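You operate a simulated robot arm through the tools that you are given. There is no shell and no other tool. Be economical: measure what you need, move in short steps, check, and stop when the job is done.

The job below is to be done with a simulated robot arm. You get a single attempt, and the scene is never put back.

TASK
Shut the top drawer. Push the cart door shut. Put the hand meter on the top of the tool cart away on the top of the mould bench. Take the hand plate on the top of the tool cart and put it away on the top of the assembly bench. Stack the tub marked "polish" from the top of the mould bench on top of the tub that says "filler". Put the sign block on the top of the loading shelf. Take the sensor plug and put it on the top of the rig bench. Take the tape tab from the top of the rig bench and leave it on the blue film there. Pull the second drawer from the top open. The order is free. Set down upright: sign block.

It is judged by the outcome, as a careful person would: the job done as asked, and still so three seconds after it is handed in. It fails if anything else is knocked over, pushed out of place, dropped, spilled or broken.

THE ROBOT
A 7-joint arm with a four-finger gripper on a trunk, on a base that drives. Base frame: it is fixed to the floor where the robot stands at the start and does not move with it; the origin is under the middle of the robot, x ahead of it, y to its left, z up. Readings come in m, degrees, newtons and seconds.
Its first joint turns from -69.0 to 172.0 degrees. Places, roughly: cart door [0.7, -0.6, 0.6]; film (26x20x3 cm) [-3.7, 3.9, 0.9]; hand meter [1, -0.5, 1]; hand plate (17x9x6 cm) [1.2, -0.4, 0.8]; second drawer [1, 0, 0.6]; sensor plug (3x2x6 cm) [-1.1, 1.4, 0.9]; sign block [-1, 1, 1]; tape tab (5x4x3 cm) [-3.2, 3.9, 0.9]; top drawer [0.9, 0, 0.7]; top of the assembly bench [-4.2, -1.7, 0.8]; top of the loading shelf (76x15 cm) [1.26, -1.24, 1.02]; top of the mould bench [-1, 1.1, 0.9]; top of the rig bench [-4.1, 3.8, 0.9]; tub [-1, 0.5, 1]. Payload 3.67 kg.
Tool frame: the origin (TCP) lies between the finger pads and is the grasp point; the fingertips stand 0.028 m ahead of it; z points along the fingers, y is the line along which they close. Largest opening 0.112 m; the body of the gripper starts 0.073 m behind the TCP.
Orientation is told as [roll, pitch, yaw] about the base's x, y, z axes, in that order, counted from this pose: with the fingers straight down and closing along the base's y, the tool's x points along the base's -x, its y along +y and its z along -z.

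THE INTERFACE
- The arm moves only by the tool send_rows. Its arguments are lists of equal length, an entry for each row: "offset": the shift along the tool's x, y, z in m, a list of three; "turn": the turn, a rotation vector about the tool's x, y, z in degrees, a list of three. In form: {"offset": [[tx, ty, tz], ...], "turn": [[ax, ay, az], ...]}. A call has 1 to 20 rows; each row shifts and turns the commanded pose from where the row before left it, along the tool's axes as they then stand. "hand" is the finger opening in m, from 0 to 0.112, set as the call begins (left out, the last holds). Rows are played at 5 a second. More than 0.05 m and 8.6 degrees between two rows, or a gripper value outside its range, and nothing of the call is played. Where a pose cannot be reached the arm comes as near as it can. A force on the tool above 40 N (or 10 N above the force at the start of the call, whichever is more), or a blocked arm, ends the call early, and 0.2 s more pass. The fingers move at their own pace and stop on an object; they squeeze with about 21 N. The grip force told is the motor's: it shows also when the fingers shut on nothing. Time passes only in rows, and 0.2 s behind the last, so rows that do not move let the fingers close. It gives the time, the measured TCP pose, the force on the tool (base axes), the opening and the grip force at its end, in the units of the frame above (readings bear some noise), with the torque about the TCP (base axes, N m) and any sound that the robot's microphone picked up, and new pictures: "pictures" is both (left out), scene, wrist or none.
- Cameras (640 x 400 px; columns grow to the right, rows downward): "scene" is now at [0.0992, 0.0681, 1.2615]; the picture's right is [0.80, -0.60, -0.00], its down [-0.40, -0.53, -0.75] and it looks along [0.45, 0.60, -0.66] (base axes); focal length 214 px, centre (320, 200). "wrist" rides on the gripper at [0.06, -0.018, -0.104] in the tool frame; the picture's right is [0.29, 0.96, 0.00], its down [-0.80, 0.24, -0.55] and it looks along [-0.53, 0.16, 0.83] (tool axes); focal length 234 px, centre (320, 200). There is no depth. A picture from a camera that has moved, and an enlarged one, comes with that camera's place and axes in the base frame and with its lens.
- move_column(by): slides the trunk up (or, below 0, down) by that many m; the arm and the scene camera ride with it, the base frame stays. It gives what a move gives, with no picture.
- drive_base(legs): drives the robot by 1 to 6 legs, each [ahead, turn to the left] in m and degrees, along the robot's own axes; the way and the turn of a leg run together, so that a leg with both is an arc; at most 1.5 m and 180 degrees a leg. The arm and the cameras ride along, it lands a little off, and it stops where it bumps. It gives what a move gives, and a new picture of the scene camera.
- pan_tilt(pan, tilt): turns the head with the scene camera to pan (to the left, within 86 degrees either way) and tilt (down, from -29 to 69), counted from straight ahead of the robot. It gives what a move gives, and a new picture of the scene camera.
- enlarge(camera, box): a new picture of the part [left, top, right, bottom] of that camera's present view, enlarged. No time passes.
- hand_in(): hands the job in; it is judged then, once.

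Work in short steps. Places have to be worked out from the pictures, the camera data and where the tool is seen: move nearer, look again, correct. Check each grasp and each placing, and mend what went wrong. You have 217 turns and 260 pictures in all, those below and enlarged ones among them. Open the gripper and draw the arm clear of the work before you hand the job in, unless the task says otherwise; then end with one line.

The tools are called after "Emit:" as a command line: name --argument value ..., lists and objects as JSON in quotes. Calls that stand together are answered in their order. send_rows: Moves the arm, as the interface text tells. Its arguments: {"type":"object","properties":{"offset":{"type":"array","items":{"type":"array","items":{"type":"number"}}},"turn":{"type":"array","items":{"type":"array","items":{"type":"number"}}},"hand":{"type":"number"},"pictures":{"type":"string","enum":["both","scene","wrist","none"]}},"required":["offset","turn"]} The other tools are called the same way: move_column (by) slides the trunk up or down; drive_base (legs) drives the base; pan_tilt (pan, tilt) turns the head that bears the scene camera; enlarge (camera, box) takes an enlarged picture of a part of a camera's view; hand_in () hands the job in.

At the start:

```text
time_s: 0.0
tcp_pos: [0.3127, 0.4431, 1.1996]
orientation: [1.3, 1.3, -1.7]
force: [-0.6, 0.4, -0.1]
torque: [0.01, -0.04, -0.02]
grip_width: 0.1123
gripper_force: 0.0
trunk travel left (down, up): [-0.4, 0.44]
robot x, y, heading: [-0.0034, -0.0019, -0.0]
head pan, tilt: [52.9, 41.4]
```

scene: 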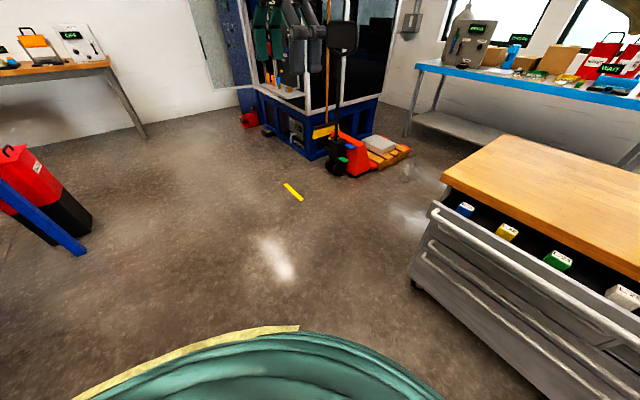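
wrist: 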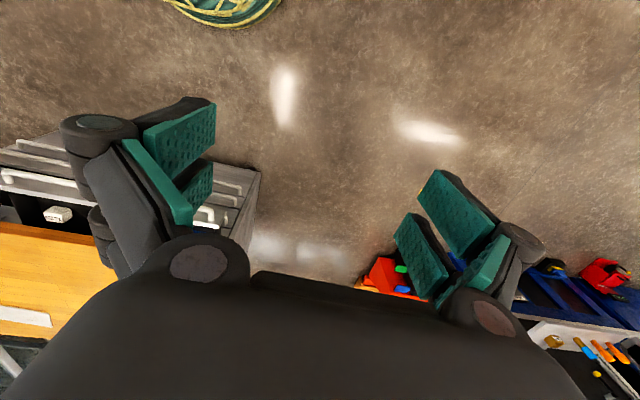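

The top drawer ahead looks open. I'll look straight ahead and to the right to see the cart.

Emit:
pan_tilt --pan 0 --tilt 35

Emit:
pan_tilt --pan -50 --tilt 30

```text
time_s: 1.2
tcp_pos: [0.3162, 0.4405, 1.201]
orientation: [1.4, 1.4, -1.8]
force: [0.3, -0.6, -0.9]
torque: [0.0, 0.0, 0.01]
grip_width: 0.112
gripper_force: 0.1
trunk travel left (down, up): [-0.4, 0.44]
robot x, y, heading: [-0.001, -0.0015, 0.3]
head pan, tilt: [0.0, 35.0]
camera scene: at [0.1367, 0.0012, 1.2711], right [0.0, -1.0, 0.0], down [-0.57, 0.0, -0.82], along [0.82, 0.0, -0.57], focal length 214 px, centre (320, 200)
```

scene: 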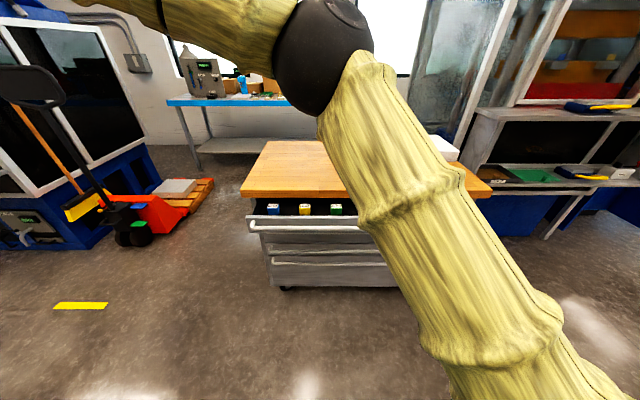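

```text
time_s: 2.4
tcp_pos: [0.3154, 0.4416, 1.2015]
orientation: [1.5, 1.4, -1.8]
force: [0.0, 0.2, -0.2]
torque: [0.04, -0.04, 0.0]
grip_width: 0.112
gripper_force: 0.1
trunk travel left (down, up): [-0.4, 0.44]
robot x, y, heading: [0.0032, 0.0013, 0.0]
head pan, tilt: [-50.0, 30.0]
camera scene: at [0.1068, -0.0682, 1.2789], right [-0.77, -0.64, 0.0], down [-0.32, 0.38, -0.87], along [0.56, -0.66, -0.5], focal length 214 px, centre (320, 200)
```

scene: 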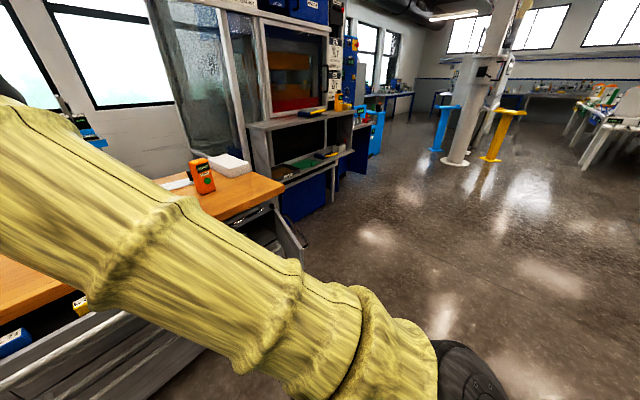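

The arm blocks the view of the cart. I'll bring the TCP over in front of the cart and tilt the tool forward by 45° so that the wrist camera sees the drawer.

Emit:
send_rows --offset '[[-0.01, -0.043, 0], [-0.01, -0.043, 0], [-0.01, -0.043, 0], [-0.01, -0.043, 0], [-0.01, -0.043, 0], [-0.01, -0.043, 0], [-0.01, -0.043, 0], [-0.01, -0.043, 0], [0, 0, 0], [0, 0, 0], [0, 0, 0], [0, 0, 0], [0, 0, 0]]' --turn '[[0, 0, 0], [0, 0, 0], [0, 0, 0], [0, 0, 0], [0, 0, 0], [0, 0, 0], [0, 0, 0], [0, 0, 0], [0, -8, 0], [0, -8, 0], [0, -8, 0], [0, -8, 0], [0, -8, 0]]' --hand 0.0

```text
time_s: 5.2
tcp_pos: [0.3815, 0.0964, 1.1901]
orientation: [1.6, -38.7, -2.7]
force: [0.5, 0.7, -0.3]
torque: [0.02, -0.02, 0.01]
grip_width: 0.0
gripper_force: 20.9
trunk travel left (down, up): [-0.4, 0.44]
robot x, y, heading: [0.0008, -0.0017, -0.0]
head pan, tilt: [-50.0, 30.0]
camera scene: at [0.1062, -0.0685, 1.279], right [-0.77, -0.64, 0.0], down [-0.32, 0.38, -0.87], along [0.56, -0.66, -0.5], focal length 214 px, centre (320, 200)
camera wrist: at [0.2683, 0.0801, 1.2335], right [-0.2, 0.97, -0.16], down [0.28, 0.21, 0.94], along [0.94, 0.14, -0.31], focal length 234 px, centre (320, 200)
```

scene: 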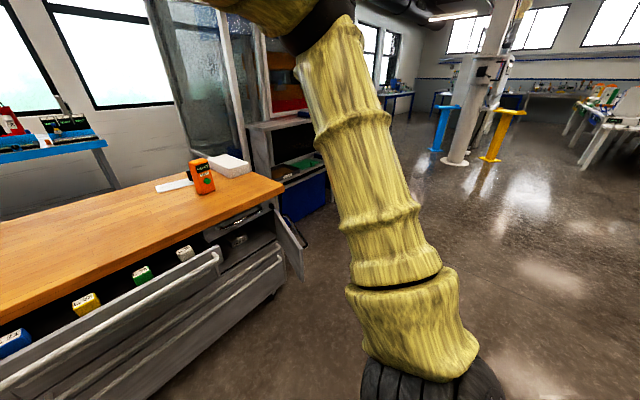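
wrist: 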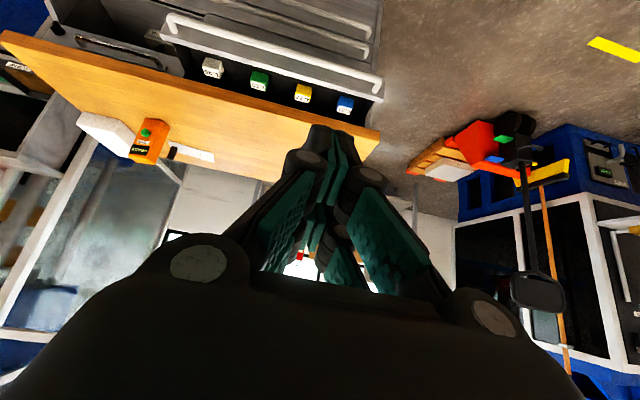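

The cart shows the open top drawer and an open door at its right end. I'll enlarge that region.

Emit:
enlarge --camera "scene" --box '[140, 140, 330, 320]'

Emit:
pan_tilt --pan -25 --tilt 45

```text
2.22 times, centred on (235, 230) of scene
camera zoom: at [0.1062, -0.0685, 1.279], right [-0.77, -0.64, 0.0], down [-0.32, 0.38, -0.87], along [0.56, -0.66, -0.5], focal length 477 px, centre (509, 133)
```

zoom: 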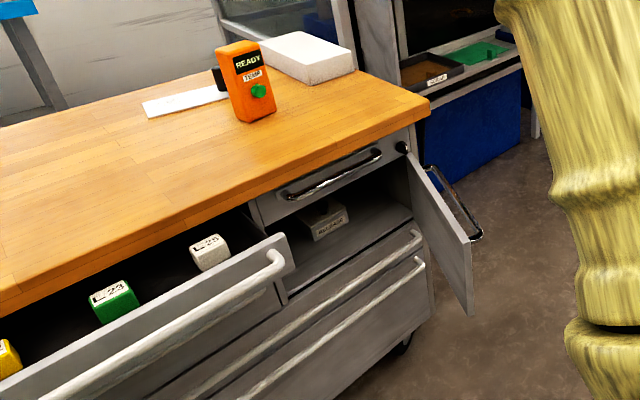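

```text
time_s: 6.1
tcp_pos: [0.3819, 0.0946, 1.1883]
orientation: [1.6, -38.7, -2.6]
force: [0.0, -0.7, -0.1]
torque: [0.03, 0.03, -0.03]
grip_width: 0.0
gripper_force: 20.9
trunk travel left (down, up): [-0.4, 0.44]
robot x, y, heading: [-0.001, 0.0007, 0.2]
head pan, tilt: [-25.0, 45.0]
camera scene: at [0.1223, -0.0338, 1.2564], right [-0.42, -0.91, 0.0], down [-0.64, 0.3, -0.71], along [0.64, -0.3, -0.71], focal length 214 px, centre (320, 200)
```

scene: 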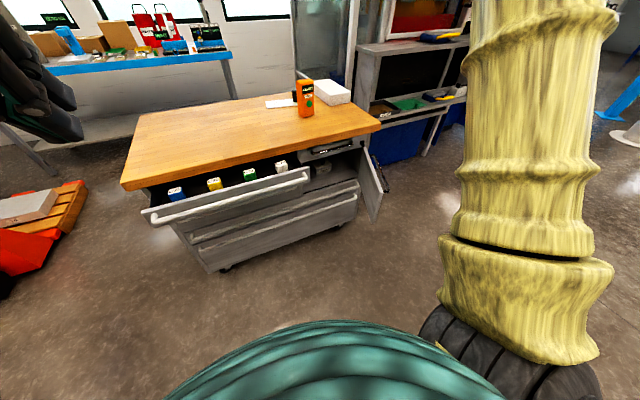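

The meter stands at about (1.03,-0.39), the plate lies behind it, and the top drawer front is at x≈0.77, y -0.28..0.29. I'll bring the closed fingers down in front of the drawer.

Emit:
send_rows --offset '[[0.0117, -0.0083, 0.041], [0.0117, -0.0083, 0.041], [0.0117, -0.0083, 0.041], [0.0117, -0.0083, 0.041], [0.0117, -0.0083, 0.041], [0.0117, -0.0083, 0.041], [0.0117, -0.0083, 0.041], [0.0117, -0.0083, 0.041], [0.0117, -0.0083, 0.041], [0.0117, -0.0083, 0.041], [0.0117, -0.0083, 0.041], [0.0117, -0.0083, 0.041]]' --turn '[[0, 0, 0], [0, 0, 0], [0, 0, 0], [0, 0, 0], [0, 0, 0], [0, 0, 0], [0, 0, 0], [0, 0, 0], [0, 0, 0], [0, 0, 0], [0, 0, 0], [0, 0, 0]]'

```text
time_s: 8.7
tcp_pos: [0.579, 0.0021, 0.7168]
orientation: [1.6, -38.7, -2.6]
force: [-0.2, -0.4, -0.3]
torque: [-0.01, 0.0, -0.01]
grip_width: 0.0
gripper_force: 21.2
trunk travel left (down, up): [-0.4, 0.44]
robot x, y, heading: [0.0018, 0.0016, 0.3]
head pan, tilt: [-25.0, 45.0]
camera scene: at [0.1228, -0.0336, 1.2563], right [-0.42, -0.91, 0.0], down [-0.64, 0.3, -0.71], along [0.64, -0.3, -0.71], focal length 214 px, centre (320, 200)
camera wrist: at [0.4657, -0.013, 0.7595], right [-0.2, 0.97, -0.16], down [0.28, 0.21, 0.94], along [0.94, 0.14, -0.31], focal length 234 px, centre (320, 200)
```

scene: 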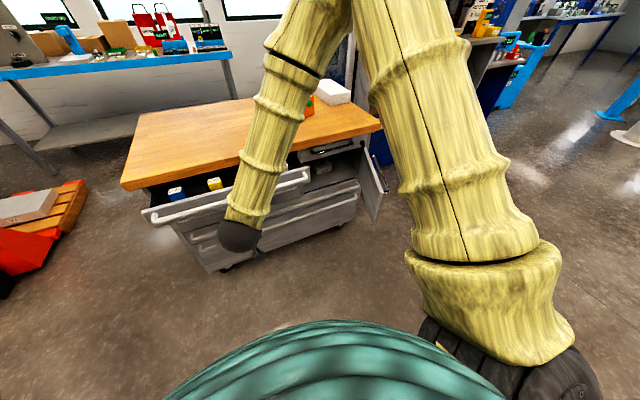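
wrist: 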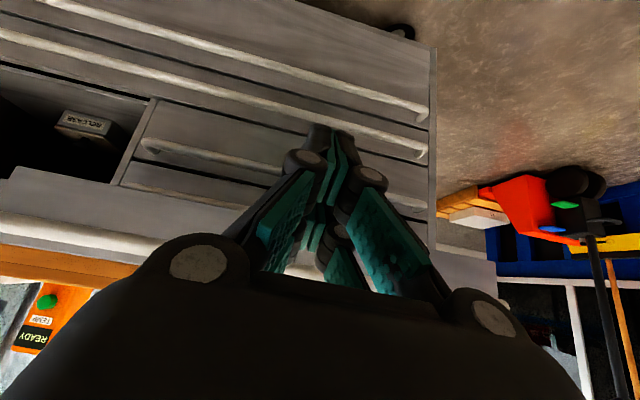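

The second drawer is the narrow one below. The top drawer's bar sits at z≈0.75, so I'll rise 4.5 cm and push forward.

Emit:
send_rows --offset '[[-0.028, 0, -0.035], [-0.0155, 0, 0.0126], [-0.0155, 0, 0.0126], [-0.0155, 0, 0.0126], [-0.0155, 0, 0.0126], [-0.0155, 0, 0.0126], [-0.0155, 0, 0.0126], [-0.0155, 0, 0.0126], [-0.0155, 0, 0.0126]]' --turn '[[0, 0, 0], [0, 0, 0], [0, 0, 0], [0, 0, 0], [0, 0, 0], [0, 0, 0], [0, 0, 0], [0, 0, 0], [0, 0, 0]]'

```text
time_s: 10.7
tcp_pos: [0.7384, -0.0031, 0.761]
orientation: [1.6, -38.9, -2.7]
force: [-0.2, 0.1, -0.5]
torque: [-0.03, -0.06, 0.05]
grip_width: 0.0
gripper_force: 20.8
trunk travel left (down, up): [-0.4, 0.44]
robot x, y, heading: [-0.0039, 0.0012, 0.1]
head pan, tilt: [-25.0, 45.0]
camera scene: at [0.1224, -0.0333, 1.2564], right [-0.42, -0.91, 0.0], down [-0.64, 0.3, -0.71], along [0.64, -0.3, -0.71], focal length 214 px, centre (320, 200)
camera wrist: at [0.6248, -0.0188, 0.8038], right [-0.2, 0.97, -0.16], down [0.28, 0.21, 0.94], along [0.94, 0.14, -0.31], focal length 234 px, centre (320, 200)
```

scene: 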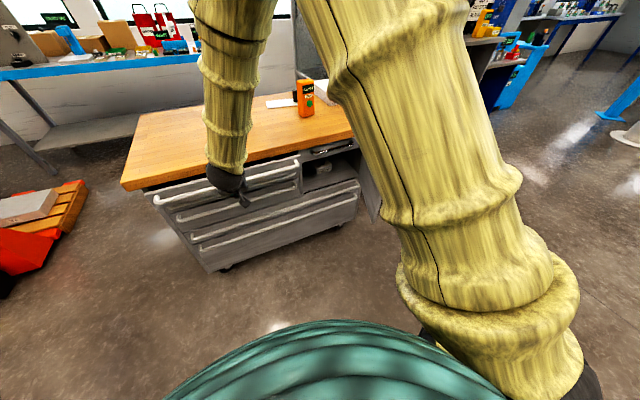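
wrist: 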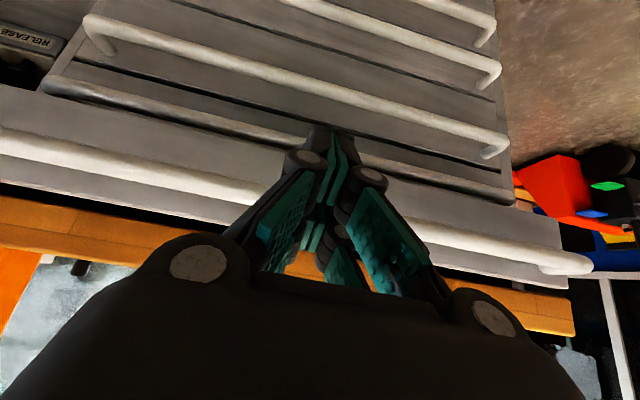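

The drawer has moved in. I'll push further until it stops.

Emit:
send_rows --offset '[[-0.0117, 0, 0.0094], [-0.0117, 0, 0.0094], [-0.0117, 0, 0.0094], [-0.0117, 0, 0.0094]]' --turn '[[0, 0, 0], [0, 0, 0], [0, 0, 0], [0, 0, 0]]'

```text
time_s: 11.7
tcp_pos: [0.7976, -0.007, 0.7591]
orientation: [1.7, -38.7, -2.7]
force: [0.2, -0.4, -0.3]
torque: [0.0, -0.01, -0.02]
grip_width: 0.0
gripper_force: 21.1
trunk travel left (down, up): [-0.4, 0.44]
robot x, y, heading: [-0.0016, 0.0026, 0.0]
head pan, tilt: [-25.0, 45.0]
camera scene: at [0.1224, -0.0334, 1.2564], right [-0.42, -0.91, 0.0], down [-0.64, 0.3, -0.71], along [0.64, -0.3, -0.71], focal length 214 px, centre (320, 200)
camera wrist: at [0.6844, -0.0216, 0.8025], right [-0.2, 0.97, -0.16], down [0.28, 0.21, 0.94], along [0.94, 0.14, -0.31], focal length 234 px, centre (320, 200)
```

scene: 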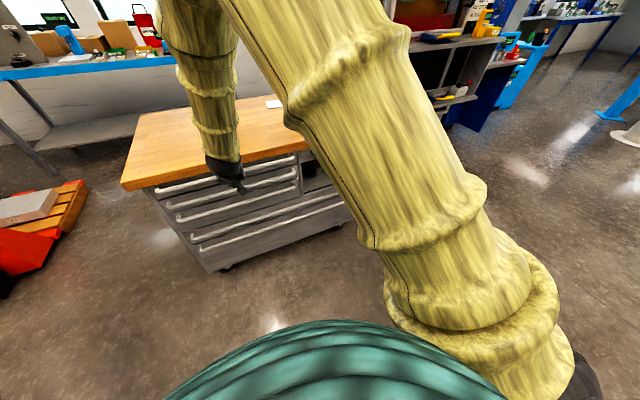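
wrist: 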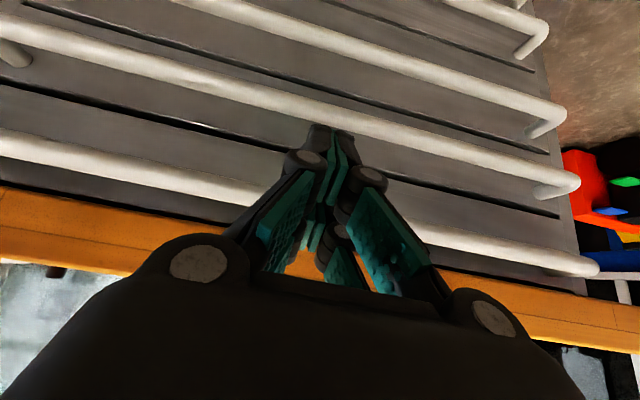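

Still no resistance. I'll keep pushing, watching the force.

Emit:
send_rows --offset '[[-0.0078, 0, 0.0063], [-0.0078, 0, 0.0063], [-0.0078, 0, 0.0063], [-0.0078, 0, 0.0063], [-0.0078, 0, 0.0063]]' --turn '[[0, 0, 0], [0, 0, 0], [0, 0, 0], [0, 0, 0], [0, 0, 0]]' --pictures "wrist"

```text
time_s: 12.1
tcp_pos: [0.8, -0.0076, 0.7568]
orientation: [2.5, -38.1, -3.3]
force: [-3.5, 1.6, -2.6]
torque: [0.02, 0.11, 0.05]
grip_width: 0.0002
gripper_force: 21.2
trunk travel left (down, up): [-0.4, 0.44]
robot x, y, heading: [0.0035, 0.0003, -0.2]
head pan, tilt: [-25.0, 45.0]
stopped in row 1: the force on the tool passed its limit at 42 N (the readings are from after the stop); the commanded pose is now the measured one
camera wrist: at [0.687, -0.0224, 0.8016], right [-0.2, 0.97, -0.15], down [0.29, 0.2, 0.93], along [0.94, 0.14, -0.32], focal length 234 px, centre (320, 200)
```

wrist: 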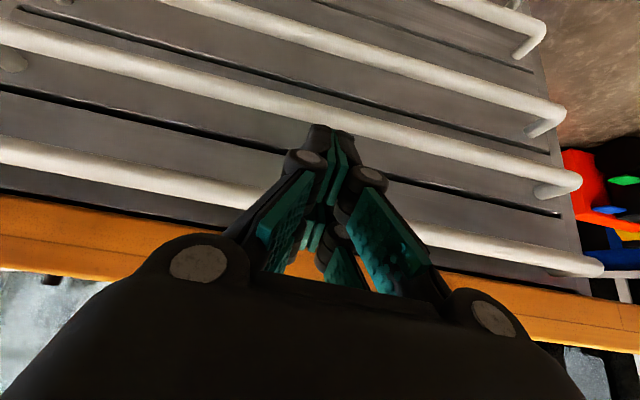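

The top drawer has hit its stop, so it is shut. The second drawer's bar is at about x 0.83, z 0.69; I'll back off, level the tool and roll it 90° to straddle the bar.

Emit:
send_rows --offset '[[0.036, 0, -0.026], [0.036, 0, -0.012], [0.036, 0, -0.012], [0.036, 0, -0.012], [0.036, 0, 0.0], [0, 0, 0], [0, 0, 0], [0, 0, 0], [0, 0, 0], [0, 0, 0], [0, 0, 0]]' --turn '[[0, 0, 0], [0, 0, 0], [0, 0, 0], [0, 0, 0], [0, 0, 0], [0, -8.5, 0], [0, -8.5, 0], [0, -8.5, 0], [0, -8.5, 0], [0, -8.5, 0], [0, -8.5, 0]]' --hand 0.04

Emit:
send_rows --offset '[[0, 0, 0], [0, 0, 0], [0, 0, 0], [0, 0, 0], [0, 0, 0], [0, 0, 0], [0, 0, 0], [0, 0, 0], [0, 0, 0], [0, 0, 0], [0, 0, 0]]' --turn '[[0, 0, 8.2], [0, 0, 8.2], [0, 0, 8.2], [0, 0, 8.2], [0, 0, 8.2], [0, 0, 8.2], [0, 0, 8.2], [0, 0, 8.2], [0, 0, 8.2], [0, 0, 8.2], [0, 0, 8]]'

```text
time_s: 14.5
tcp_pos: [0.6194, 0.0022, 0.6948]
orientation: [64.6, -88.2, -66.3]
force: [-0.9, 0.3, 0.4]
torque: [-0.03, 0.01, 0.03]
grip_width: 0.0397
gripper_force: 0.2
trunk travel left (down, up): [-0.4, 0.44]
robot x, y, heading: [-0.0004, 0.0034, 0.0]
head pan, tilt: [-25.0, 45.0]
camera scene: at [0.1222, -0.0332, 1.2564], right [-0.42, -0.91, 0.0], down [-0.64, 0.3, -0.71], along [0.64, -0.3, -0.71], focal length 214 px, centre (320, 200)
camera wrist: at [0.5136, -0.0117, 0.6362], right [0.02, 0.96, -0.26], down [-0.54, 0.23, 0.81], along [0.84, 0.12, 0.52], focal length 234 px, centre (320, 200)
```

scene: 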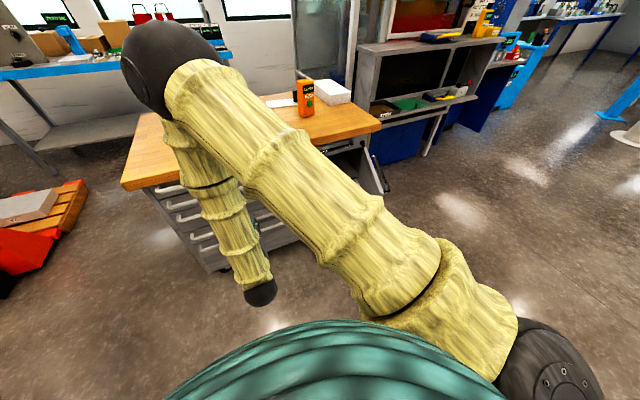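
wrist: 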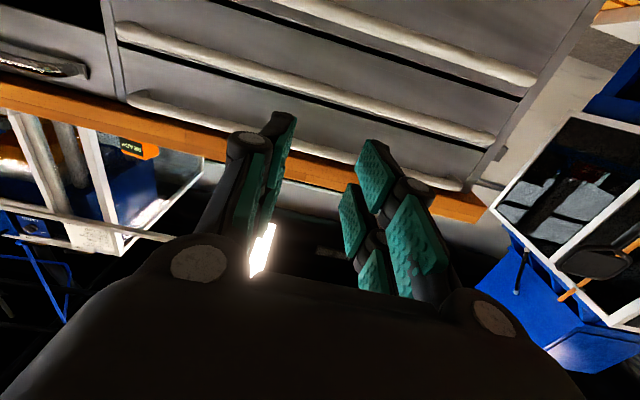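

```text
time_s: 16.9
tcp_pos: [0.6206, 0.0013, 0.6955]
orientation: [89.1, 2.0, -91.9]
force: [-0.5, -0.5, 0.8]
torque: [0.02, -0.01, 0.0]
grip_width: 0.0398
gripper_force: 0.0
trunk travel left (down, up): [-0.4, 0.44]
robot x, y, heading: [0.0039, -0.0023, -0.1]
head pan, tilt: [-25.0, 45.0]
camera scene: at [0.1222, -0.0337, 1.2563], right [-0.42, -0.91, 0.0], down [-0.64, 0.3, -0.71], along [0.64, -0.3, -0.71], focal length 214 px, centre (320, 200)
camera wrist: at [0.5171, 0.065, 0.6811], right [0.02, 0.25, 0.97], down [-0.58, -0.79, 0.22], along [0.82, -0.56, 0.13], focal length 234 px, centre (320, 200)
```

scene: 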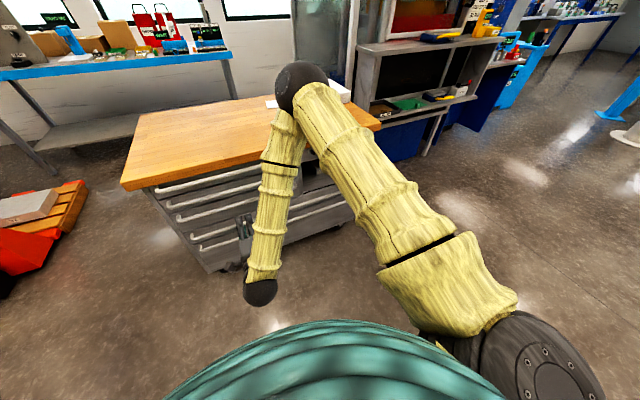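
wrist: 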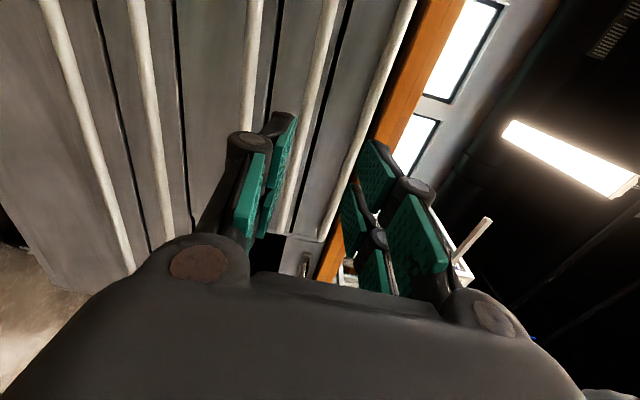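

The image's right is up now. The second bar is about 1.5 cm below my line; I'll lower slightly, open to 0.06 and advance.

Emit:
send_rows --offset '[[0, -0.014, 0.03], [0, 0, 0.04], [0, 0, 0.04], [0, 0, 0.04]]' --turn '[[0, 0, 0], [0, 0, 0], [0, 0, 0], [0, 0, 0]]' --hand 0.06

```text
time_s: 17.9
tcp_pos: [0.7728, -0.0049, 0.6799]
orientation: [89.1, 1.9, -91.8]
force: [-0.7, -1.0, -0.2]
torque: [-0.02, -0.04, -0.02]
grip_width: 0.0598
gripper_force: 0.0
trunk travel left (down, up): [-0.4, 0.44]
robot x, y, heading: [0.0009, 0.0013, -0.0]
head pan, tilt: [-25.0, 45.0]
camera scene: at [0.1224, -0.0338, 1.2563], right [-0.42, -0.91, 0.0], down [-0.64, 0.3, -0.71], along [0.64, -0.3, -0.71], focal length 214 px, centre (320, 200)
camera wrist: at [0.6683, 0.0594, 0.6658], right [0.02, 0.26, 0.97], down [-0.58, -0.79, 0.22], along [0.82, -0.56, 0.13], focal length 234 px, centre (320, 200)
```

scene: 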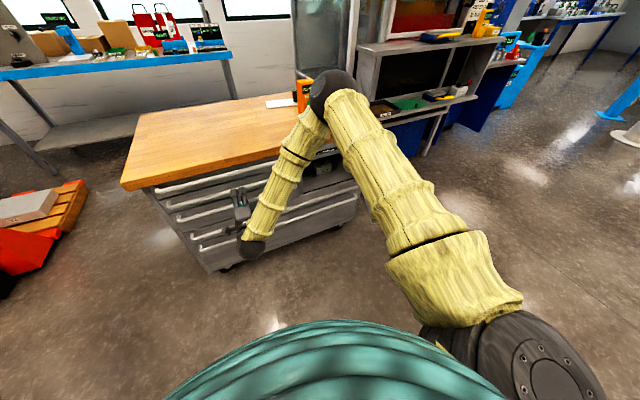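
wrist: 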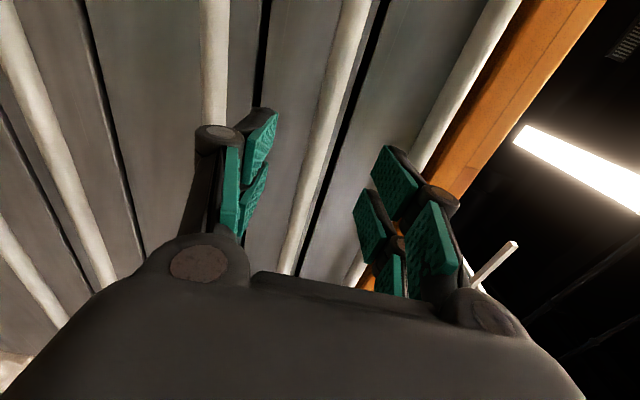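

Bar 2 lies between the fingers. I'll advance 5 cm and close on it.

Emit:
send_rows --offset '[[0, 0, 0.015], [0, 0, 0.015], [0, 0, 0.015], [0, 0, 0.01]]' --turn '[[0, 0, 0], [0, 0, 0], [0, 0, 0], [0, 0, 0]]' --pictures "wrist"

Emit:
send_rows --offset '[[0, 0, 0], [0, 0, 0], [0, 0, 0]]' --turn '[[0, 0, 0], [0, 0, 0], [0, 0, 0]]' --hand 0.0 --pictures "wrist"

```text
time_s: 18.9
tcp_pos: [0.8252, -0.0055, 0.6784]
orientation: [89.2, 1.8, -91.8]
force: [0.4, -0.4, 0.6]
torque: [-0.01, -0.01, 0.0]
grip_width: 0.0601
gripper_force: 0.0
trunk travel left (down, up): [-0.4, 0.44]
robot x, y, heading: [0.002, 0.0001, -0.0]
head pan, tilt: [-25.0, 45.0]
camera wrist: at [0.7223, 0.0584, 0.6641], right [0.02, 0.26, 0.97], down [-0.57, -0.79, 0.22], along [0.82, -0.56, 0.13], focal length 234 px, centre (320, 200)
```

wrist: 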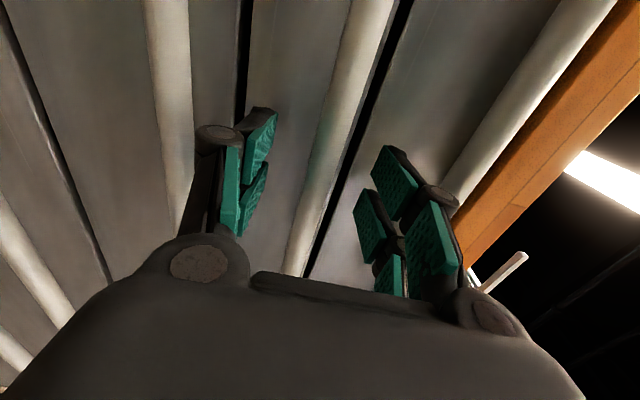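

```text
time_s: 19.7
tcp_pos: [0.8254, -0.0059, 0.6784]
orientation: [89.1, 1.8, -91.9]
force: [0.0, -1.0, -1.8]
torque: [-2.33, 0.06, 0.36]
grip_width: 0.0164
gripper_force: 44.8
trunk travel left (down, up): [-0.4, 0.44]
robot x, y, heading: [0.0031, 0.0043, -0.1]
head pan, tilt: [-25.0, 45.0]
camera wrist: at [0.7223, 0.0585, 0.6639], right [0.02, 0.26, 0.97], down [-0.57, -0.79, 0.22], along [0.82, -0.56, 0.13], focal length 234 px, centre (320, 200)
```

wrist: 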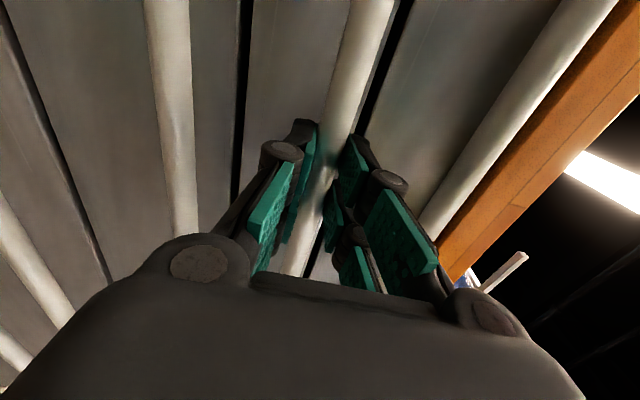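

The bar is gripped (1.6 cm). I'll pull the drawer out by about 0.28 m.

Emit:
send_rows --offset '[[0, 0, -0.015], [0, 0, -0.02], [0, 0, -0.025], [0, 0, -0.025], [0, 0, -0.025], [0, 0, -0.025], [0, 0, -0.025], [0, 0, -0.025], [0, 0, -0.025], [0, 0, -0.025], [0, 0, -0.025], [0, 0, -0.015]]' --turn '[[0, 0, 0], [0, 0, 0], [0, 0, 0], [0, 0, 0], [0, 0, 0], [0, 0, 0], [0, 0, 0], [0, 0, 0], [0, 0, 0], [0, 0, 0], [0, 0, 0], [0, 0, 0]]'

```text
time_s: 21.3
tcp_pos: [0.6697, 0.0007, 0.6788]
orientation: [88.8, 1.5, -91.9]
force: [-1.9, -2.4, -12.6]
torque: [-2.5, 0.19, -0.34]
grip_width: 0.0161
gripper_force: 45.1
trunk travel left (down, up): [-0.4, 0.44]
robot x, y, heading: [-0.0013, 0.0014, 0.2]
head pan, tilt: [-25.0, 45.0]
stopped in row 8: the force on the tool passed its limit at 41 N (the readings are from after the stop); the commanded pose is now the measured one
camera scene: at [0.1228, -0.0334, 1.2566], right [-0.42, -0.91, 0.0], down [-0.64, 0.3, -0.71], along [0.64, -0.3, -0.71], focal length 214 px, centre (320, 200)
camera wrist: at [0.5657, 0.0643, 0.6642], right [0.03, 0.26, 0.96], down [-0.58, -0.78, 0.23], along [0.82, -0.56, 0.13], focal length 234 px, centre (320, 200)
```

scene: 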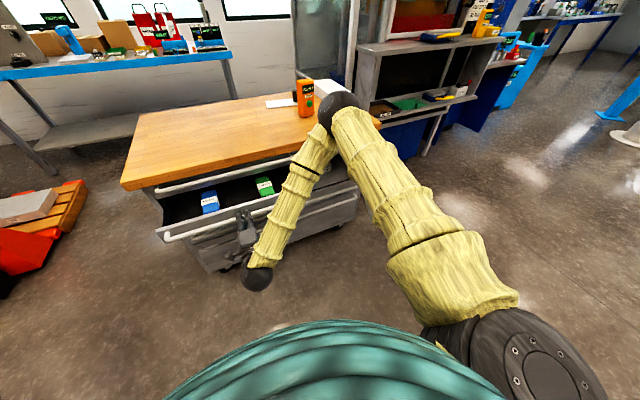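
wrist: 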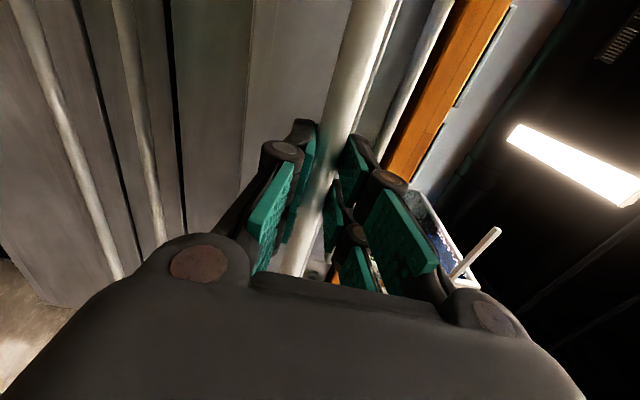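

Drawer is out 15.5 cm and force spiked, perhaps its stop. I'll try a gentle further pull to verify.

Emit:
send_rows --offset '[[0, 0, -0.006], [0, 0, -0.006], [0, 0, -0.006], [0, 0, -0.006]]' --turn '[[0, 0, 0], [0, 0, 0], [0, 0, 0], [0, 0, 0]]' --pictures "none"

```text
time_s: 22.3
tcp_pos: [0.6467, 0.0005, 0.6783]
orientation: [88.8, 1.9, -92.0]
force: [0.3, -17.2, -28.0]
torque: [-2.29, 0.51, -0.02]
grip_width: 0.0164
gripper_force: 45.1
trunk travel left (down, up): [-0.4, 0.44]
robot x, y, heading: [0.002, -0.0015, -0.1]
head pan, tilt: [-25.0, 45.0]
```

It still moves; side forces have built up from a slight misalignment. I'll open, re-grip, and go on pulling along pure x.

Emit:
send_rows --offset '[[0, 0, 0], [0, 0, 0]]' --turn '[[0, 0, 0], [0, 0, 0]]' --hand 0.05 --pictures "wrist"

Emit:
send_rows --offset '[[0, 0, 0], [0, 0, 0], [0, 0, 0]]' --turn '[[0, 0, 0], [0, 0, 0], [0, 0, 0]]' --hand 0.0 --pictures "none"

Emit:
send_rows --offset '[[-0.0004, 0, -0.01], [-0.0004, 0, -0.01], [-0.0004, 0, -0.01], [-0.0004, 0, -0.01], [-0.0004, 0, -0.01], [-0.0004, 0, -0.01]]' --turn '[[0, 0, 0], [0, 0, 0], [0, 0, 0], [0, 0, 0], [0, 0, 0], [0, 0, 0]]' --pictures "scene"

```text
time_s: 22.9
tcp_pos: [0.6442, 0.0044, 0.6826]
orientation: [89.1, 1.8, -91.8]
force: [0.7, -1.0, 0.8]
torque: [0.01, 0.0, 0.02]
grip_width: 0.0502
gripper_force: 0.0
trunk travel left (down, up): [-0.4, 0.44]
robot x, y, heading: [0.0007, 0.0011, -0.2]
head pan, tilt: [-25.0, 45.0]
camera wrist: at [0.5413, 0.0668, 0.6674], right [0.02, 0.26, 0.97], down [-0.57, -0.79, 0.22], along [0.82, -0.56, 0.13], focal length 234 px, centre (320, 200)
```

wrist: 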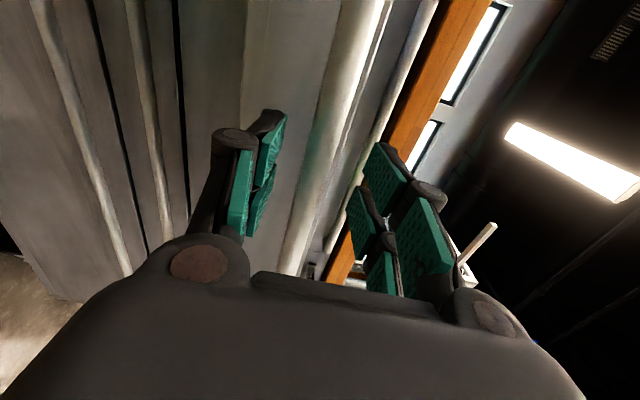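

```text
time_s: 23.7
tcp_pos: [0.6446, 0.002, 0.6777]
orientation: [88.7, 1.6, -91.8]
force: [-2.1, 3.5, -26.7]
torque: [-2.3, 0.51, 0.5]
grip_width: 0.0163
gripper_force: 45.9
trunk travel left (down, up): [-0.4, 0.44]
robot x, y, heading: [0.0043, -0.0037, 0.0]
head pan, tilt: [-25.0, 45.0]
```

```text
time_s: 24.3
tcp_pos: [0.6257, 0.0024, 0.6792]
orientation: [88.3, 2.0, -91.6]
force: [-1.9, 16.2, -8.3]
torque: [-2.34, 0.12, -0.76]
grip_width: 0.0169
gripper_force: 45.0
trunk travel left (down, up): [-0.4, 0.44]
robot x, y, heading: [-0.0048, 0.002, 0.2]
head pan, tilt: [-25.0, 45.0]
stopped in row 3: the force on the tool passed its limit at 50 N (the readings are from after the stop); the commanded pose is now the measured one
camera scene: at [0.1231, -0.0357, 1.2563], right [-0.42, -0.91, 0.0], down [-0.64, 0.3, -0.71], along [0.64, -0.3, -0.71], focal length 214 px, centre (320, 200)
```

scene: 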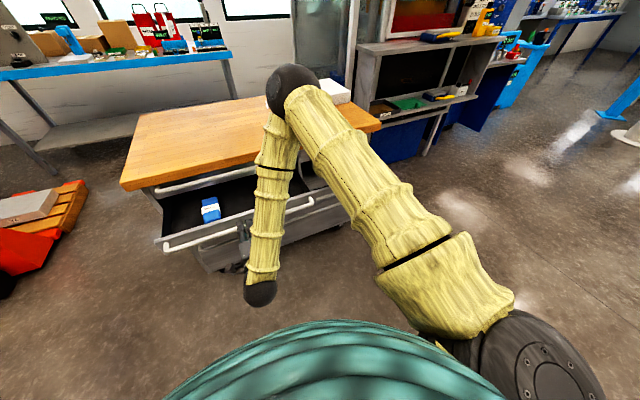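

Out about 20 cm, with a spike to 50 N. One more gentle try to tell if that is the end stop.

Emit:
send_rows --offset '[[0, 0, -0.004], [0, 0, -0.004], [0, 0, -0.004], [0, 0, -0.004], [0, 0, -0.004]]' --turn '[[0, 0, 0], [0, 0, 0], [0, 0, 0], [0, 0, 0], [0, 0, 0]]' --pictures "none"

```text
time_s: 25.5
tcp_pos: [0.6043, 0.0031, 0.6793]
orientation: [88.3, 1.7, -91.6]
force: [-1.7, 9.3, -22.7]
torque: [-2.32, 0.32, -0.44]
grip_width: 0.0165
gripper_force: 44.9
trunk travel left (down, up): [-0.4, 0.44]
robot x, y, heading: [-0.0015, 0.0004, 0.0]
head pan, tilt: [-25.0, 45.0]
```

It moves freely at slow speed. I'll go on slowly for another 6 cm.

Emit:
send_rows --offset '[[0, 0, -0.005], [0, 0, -0.005], [0, 0, -0.005], [0, 0, -0.005], [0, 0, -0.005], [0, 0, -0.005], [0, 0, -0.005], [0, 0, -0.005], [0, 0, -0.005], [0, 0, -0.005], [0, 0, -0.005], [0, 0, -0.005]]' --turn '[[0, 0, 0], [0, 0, 0], [0, 0, 0], [0, 0, 0], [0, 0, 0], [0, 0, 0], [0, 0, 0], [0, 0, 0], [0, 0, 0], [0, 0, 0], [0, 0, 0], [0, 0, 0]]'

```text
time_s: 27.2
tcp_pos: [0.5668, 0.003, 0.6787]
orientation: [88.3, 1.6, -91.8]
force: [-1.7, -1.8, -16.6]
torque: [-2.47, 0.32, -0.63]
grip_width: 0.0165
gripper_force: 45.0
trunk travel left (down, up): [-0.4, 0.44]
robot x, y, heading: [0.0004, -0.0029, -0.1]
head pan, tilt: [-25.0, 45.0]
stopped in row 8: the force on the tool passed its limit at 41 N (the readings are from after the stop); the commanded pose is now the measured one
camera scene: at [0.123, -0.0337, 1.2567], right [-0.42, -0.91, 0.0], down [-0.64, 0.3, -0.71], along [0.64, -0.3, -0.71], focal length 214 px, centre (320, 200)
camera wrist: at [0.4636, 0.0668, 0.6657], right [0.04, 0.26, 0.96], down [-0.57, -0.79, 0.24], along [0.82, -0.56, 0.12], focal length 234 px, centre (320, 200)
```

scene: 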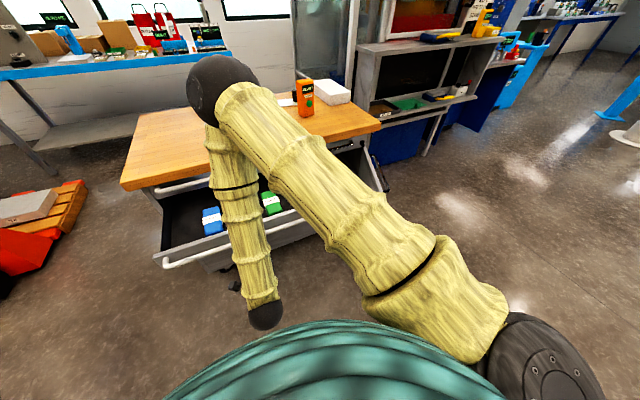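
wrist: 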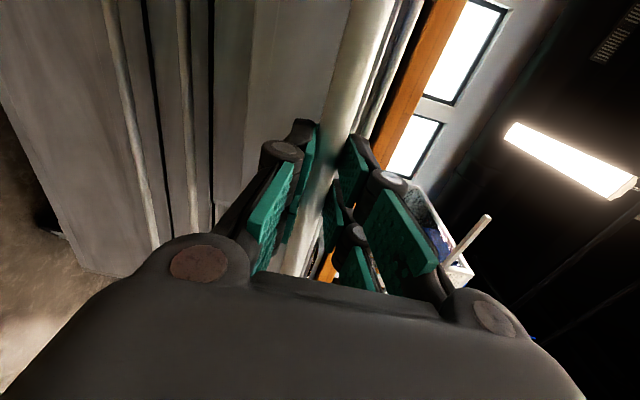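

The drawer is open about 26 cm. I'll release, back off, close the fingers and swing to the right of the open door (hinge ≈(0.85,-0.61), free edge ≈(0.565,-0.50)).

Emit:
send_rows --offset '[[0, 0, 0], [0, 0, -0.04], [0, 0, -0.04]]' --turn '[[0, 0, 0], [0, 0, 0], [0, 0, 0]]' --hand 0.05 --pictures "none"

Emit:
send_rows --offset '[[-0.045, 0, 0], [-0.045, -0.005, 0], [-0.045, -0.005, 0], [-0.045, -0.01, 0], [-0.045, -0.01, 0], [-0.045, -0.01, 0], [-0.045, -0.01, 0], [-0.045, -0.01, 0], [-0.045, -0.01, 0], [-0.045, -0.01, 0], [-0.045, 0, 0], [-0.045, 0, 0], [-0.045, 0, 0], [-0.045, 0, 0], [-0.045, 0, 0]]' --turn '[[0, 0, 0], [0, 0, 0], [0, 0, 0], [0, 0, 0], [0, 0, 0], [0, 0, 0], [0, 0, 0], [0, 0, 0], [0, 0, 0], [0, 0, 0], [0, 0, 0], [0, 0, 0], [0, 0, 0], [0, 0, 0], [0, 0, 0]]' --hand 0.0

```text
time_s: 28.0
tcp_pos: [0.5239, 0.0062, 0.6998]
orientation: [87.8, 1.7, -91.7]
force: [-0.3, 1.5, -0.5]
torque: [-0.04, 0.01, -0.02]
grip_width: 0.0501
gripper_force: 0.1
out of reach, approached as far as the arm can: row 2, 3
trunk travel left (down, up): [-0.4, 0.44]
robot x, y, heading: [-0.0006, -0.0019, 0.0]
head pan, tilt: [-25.0, 45.0]
```

```text
time_s: 31.2
tcp_pos: [0.5761, -0.6461, 0.6069]
orientation: [88.3, 1.8, -91.6]
force: [-11.2, 16.0, -1.7]
torque: [-0.01, -0.02, 0.06]
grip_width: 0.0
gripper_force: 35.3
out of reach, approached as far as the arm can: row 1, 2, 3, 4, 5, 6, 7, 8
trunk travel left (down, up): [-0.4, 0.44]
robot x, y, heading: [0.0003, -0.0005, -0.2]
head pan, tilt: [-25.0, 45.0]
camera scene: at [0.1211, -0.0323, 1.2565], right [-0.42, -0.91, 0.0], down [-0.64, 0.3, -0.71], along [0.64, -0.3, -0.71], focal length 214 px, centre (320, 200)
camera wrist: at [0.4715, -0.5837, 0.5942], right [0.03, 0.26, 0.97], down [-0.57, -0.79, 0.23], along [0.82, -0.56, 0.12], focal length 234 px, centre (320, 200)
```

scene: 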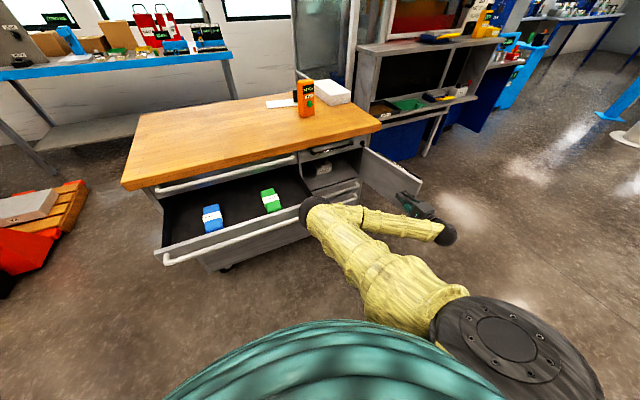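
wrist: 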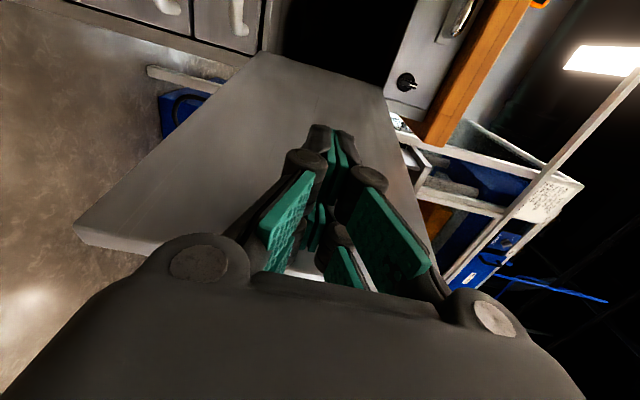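

The fingers caught the inner side and opened the door wider (harmless). I'll unload sideways and back the base off, so I can get round to the outer side.

Emit:
send_rows --offset '[[0.03, 0, 0], [0.04, 0, 0]]' --turn '[[0, 0, 0], [0, 0, 0]]' --pictures "none"

Emit:
drive_base --legs '[[-0.35, 0]]'

```text
time_s: 31.8
tcp_pos: [0.5754, -0.5783, 0.6089]
orientation: [88.5, 1.7, -91.9]
force: [0.3, 0.7, -0.7]
torque: [0.01, 0.01, 0.07]
grip_width: 0.0
gripper_force: 35.7
trunk travel left (down, up): [-0.4, 0.44]
robot x, y, heading: [0.0004, 0.0024, -0.4]
head pan, tilt: [-25.0, 45.0]
```

```text
time_s: 34.1
tcp_pos: [0.2334, -0.5776, 0.6078]
orientation: [88.4, 1.7, -91.8]
force: [-0.1, 0.5, 0.3]
torque: [0.02, -0.02, 0.0]
grip_width: 0.0
gripper_force: 35.4
trunk travel left (down, up): [-0.4, 0.44]
robot x, y, heading: [-0.3413, 0.0006, 0.0]
head pan, tilt: [-25.0, 45.0]
camera scene: at [-0.2194, -0.0338, 1.2563], right [-0.42, -0.91, 0.0], down [-0.64, 0.3, -0.71], along [0.64, -0.3, -0.71], focal length 214 px, centre (320, 200)
```

scene: 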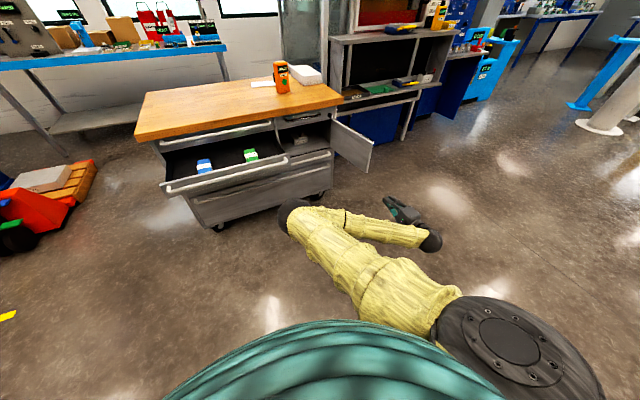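

Clear of the door. I'll bring the arm nearer the middle, then drive to about (0,-0.55) facing the cart's door.

Emit:
send_rows --offset '[[0.045, 0, 0], [0.045, 0, 0], [0.045, 0, 0], [0.045, 0, 0], [0.045, 0, 0], [0.045, 0, 0], [0.045, 0, 0]]' --turn '[[0, 0, 0], [0, 0, 0], [0, 0, 0], [0, 0, 0], [0, 0, 0], [0, 0, 0], [0, 0, 0]]' --pictures "none"

Emit:
drive_base --legs '[[0, -60], [0.6, 0], [0, 60]]'

```text
time_s: 35.7
tcp_pos: [0.2448, -0.2619, 0.6191]
orientation: [88.3, 1.8, -91.8]
force: [0.9, 0.8, 0.0]
torque: [0.0, -0.02, 0.01]
grip_width: 0.0001
gripper_force: 35.7
trunk travel left (down, up): [-0.4, 0.44]
robot x, y, heading: [-0.3414, -0.0005, -0.1]
head pan, tilt: [-25.0, 45.0]
```

```text
time_s: 44.4
tcp_pos: [0.5459, -0.7816, 0.6196]
orientation: [88.4, 1.8, -91.4]
force: [0.6, 0.7, -0.1]
torque: [0.04, -0.01, -0.03]
grip_width: 0.0003
gripper_force: 35.9
trunk travel left (down, up): [-0.4, 0.44]
robot x, y, heading: [-0.0419, -0.5207, 0.1]
head pan, tilt: [-25.0, 45.0]
camera scene: at [0.0813, -0.5568, 1.2563], right [-0.42, -0.91, 0.0], down [-0.64, 0.3, -0.71], along [0.64, -0.3, -0.71], focal length 214 px, centre (320, 200)
```

scene: 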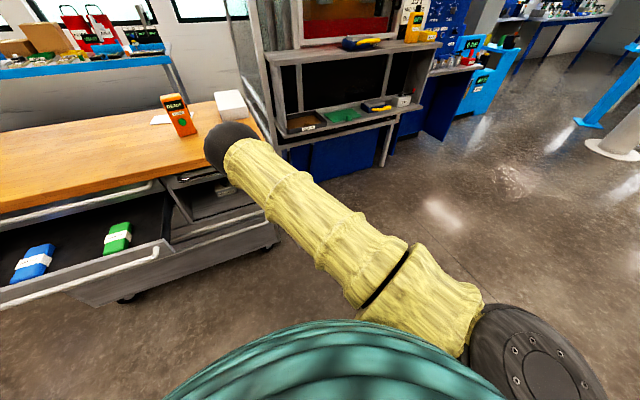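

The TCP is now at (0.55,-0.78), outer side of the door presumably. I'll check with the wrist view.

Emit:
send_rows --offset '[[0, 0, 0]]' --turn '[[0, 0, 0]]' --pictures "wrist"

Emit:
pan_tilt --pan -5 --tilt 50

```text
time_s: 44.8
tcp_pos: [0.5463, -0.7816, 0.62]
orientation: [88.4, 1.7, -91.4]
force: [-0.7, -0.6, -1.1]
torque: [-0.01, -0.02, 0.01]
grip_width: 0.0001
gripper_force: 35.5
trunk travel left (down, up): [-0.4, 0.44]
robot x, y, heading: [-0.0421, -0.5199, 0.2]
head pan, tilt: [-25.0, 45.0]
camera wrist: at [0.442, -0.7191, 0.6064], right [0.03, 0.26, 0.97], down [-0.57, -0.79, 0.23], along [0.82, -0.55, 0.12], focal length 234 px, centre (320, 200)
```

wrist: 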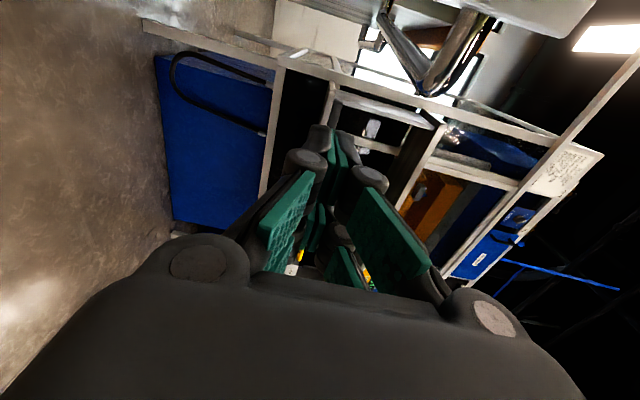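

```text
time_s: 45.6
tcp_pos: [0.5466, -0.7819, 0.6194]
orientation: [88.4, 1.7, -91.4]
force: [-0.3, -0.6, 0.1]
torque: [0.0, 0.0, -0.01]
grip_width: 0.0001
gripper_force: 35.7
trunk travel left (down, up): [-0.4, 0.44]
robot x, y, heading: [-0.0399, -0.5284, 0.3]
head pan, tilt: [-5.0, 50.0]
camera scene: at [0.0842, -0.5293, 1.2494], right [-0.08, -1.0, 0.0], down [-0.76, 0.06, -0.64], along [0.64, -0.05, -0.77], focal length 214 px, centre (320, 200)
```

scene: 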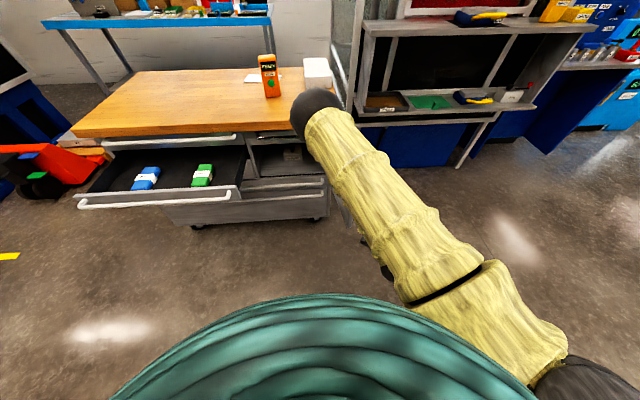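

I'm on the outer side with the handle ahead and above. I'll go a bit lower and forward, then sweep the door left and inwards along its arc.

Emit:
send_rows --offset '[[0, -0.03, 0.035], [0, 0, 0.04], [0.05, 0, 0], [0.05, 0, 0], [0.045, 0, 0], [0.045, 0, 0], [0.045, 0, 0], [0.035, 0, 0.018], [0.035, 0, 0.018]]' --turn '[[0, 0, 0], [0, 0, 0], [0, 0, 0], [0, 0, 0], [0, 0, 0], [0, 0, 0], [0, 0, 0], [0, 0, 0], [0, 0, 0]]'

```text
time_s: 47.6
tcp_pos: [0.6648, -0.4792, 0.5951]
orientation: [88.5, 1.7, -91.5]
force: [-0.5, 0.8, 0.1]
torque: [-0.01, -0.02, -0.01]
grip_width: 0.0
gripper_force: 36.0
trunk travel left (down, up): [-0.4, 0.44]
robot x, y, heading: [-0.0389, -0.5253, 0.3]
head pan, tilt: [-5.0, 50.0]
camera scene: at [0.0842, -0.5292, 1.2494], right [-0.08, -1.0, 0.0], down [-0.76, 0.06, -0.64], along [0.64, -0.05, -0.77], focal length 214 px, centre (320, 200)
camera wrist: at [0.5613, -0.4164, 0.5816], right [0.03, 0.26, 0.97], down [-0.57, -0.79, 0.23], along [0.82, -0.56, 0.12], focal length 234 px, centre (320, 200)
```

scene: 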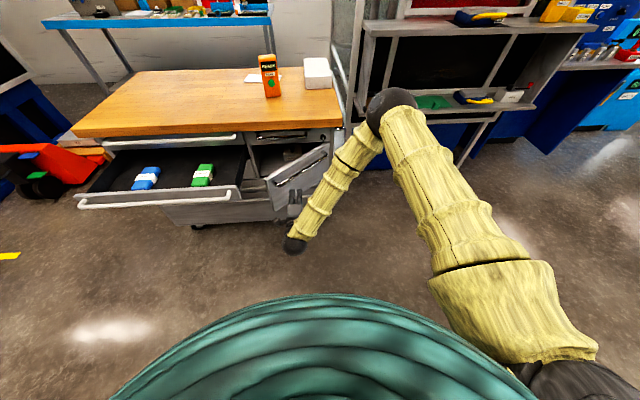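
wrist: 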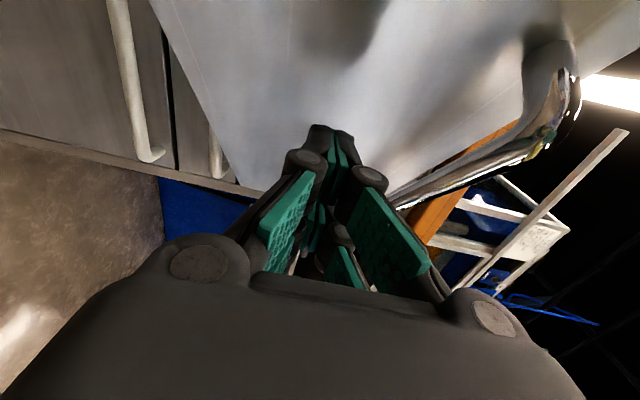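

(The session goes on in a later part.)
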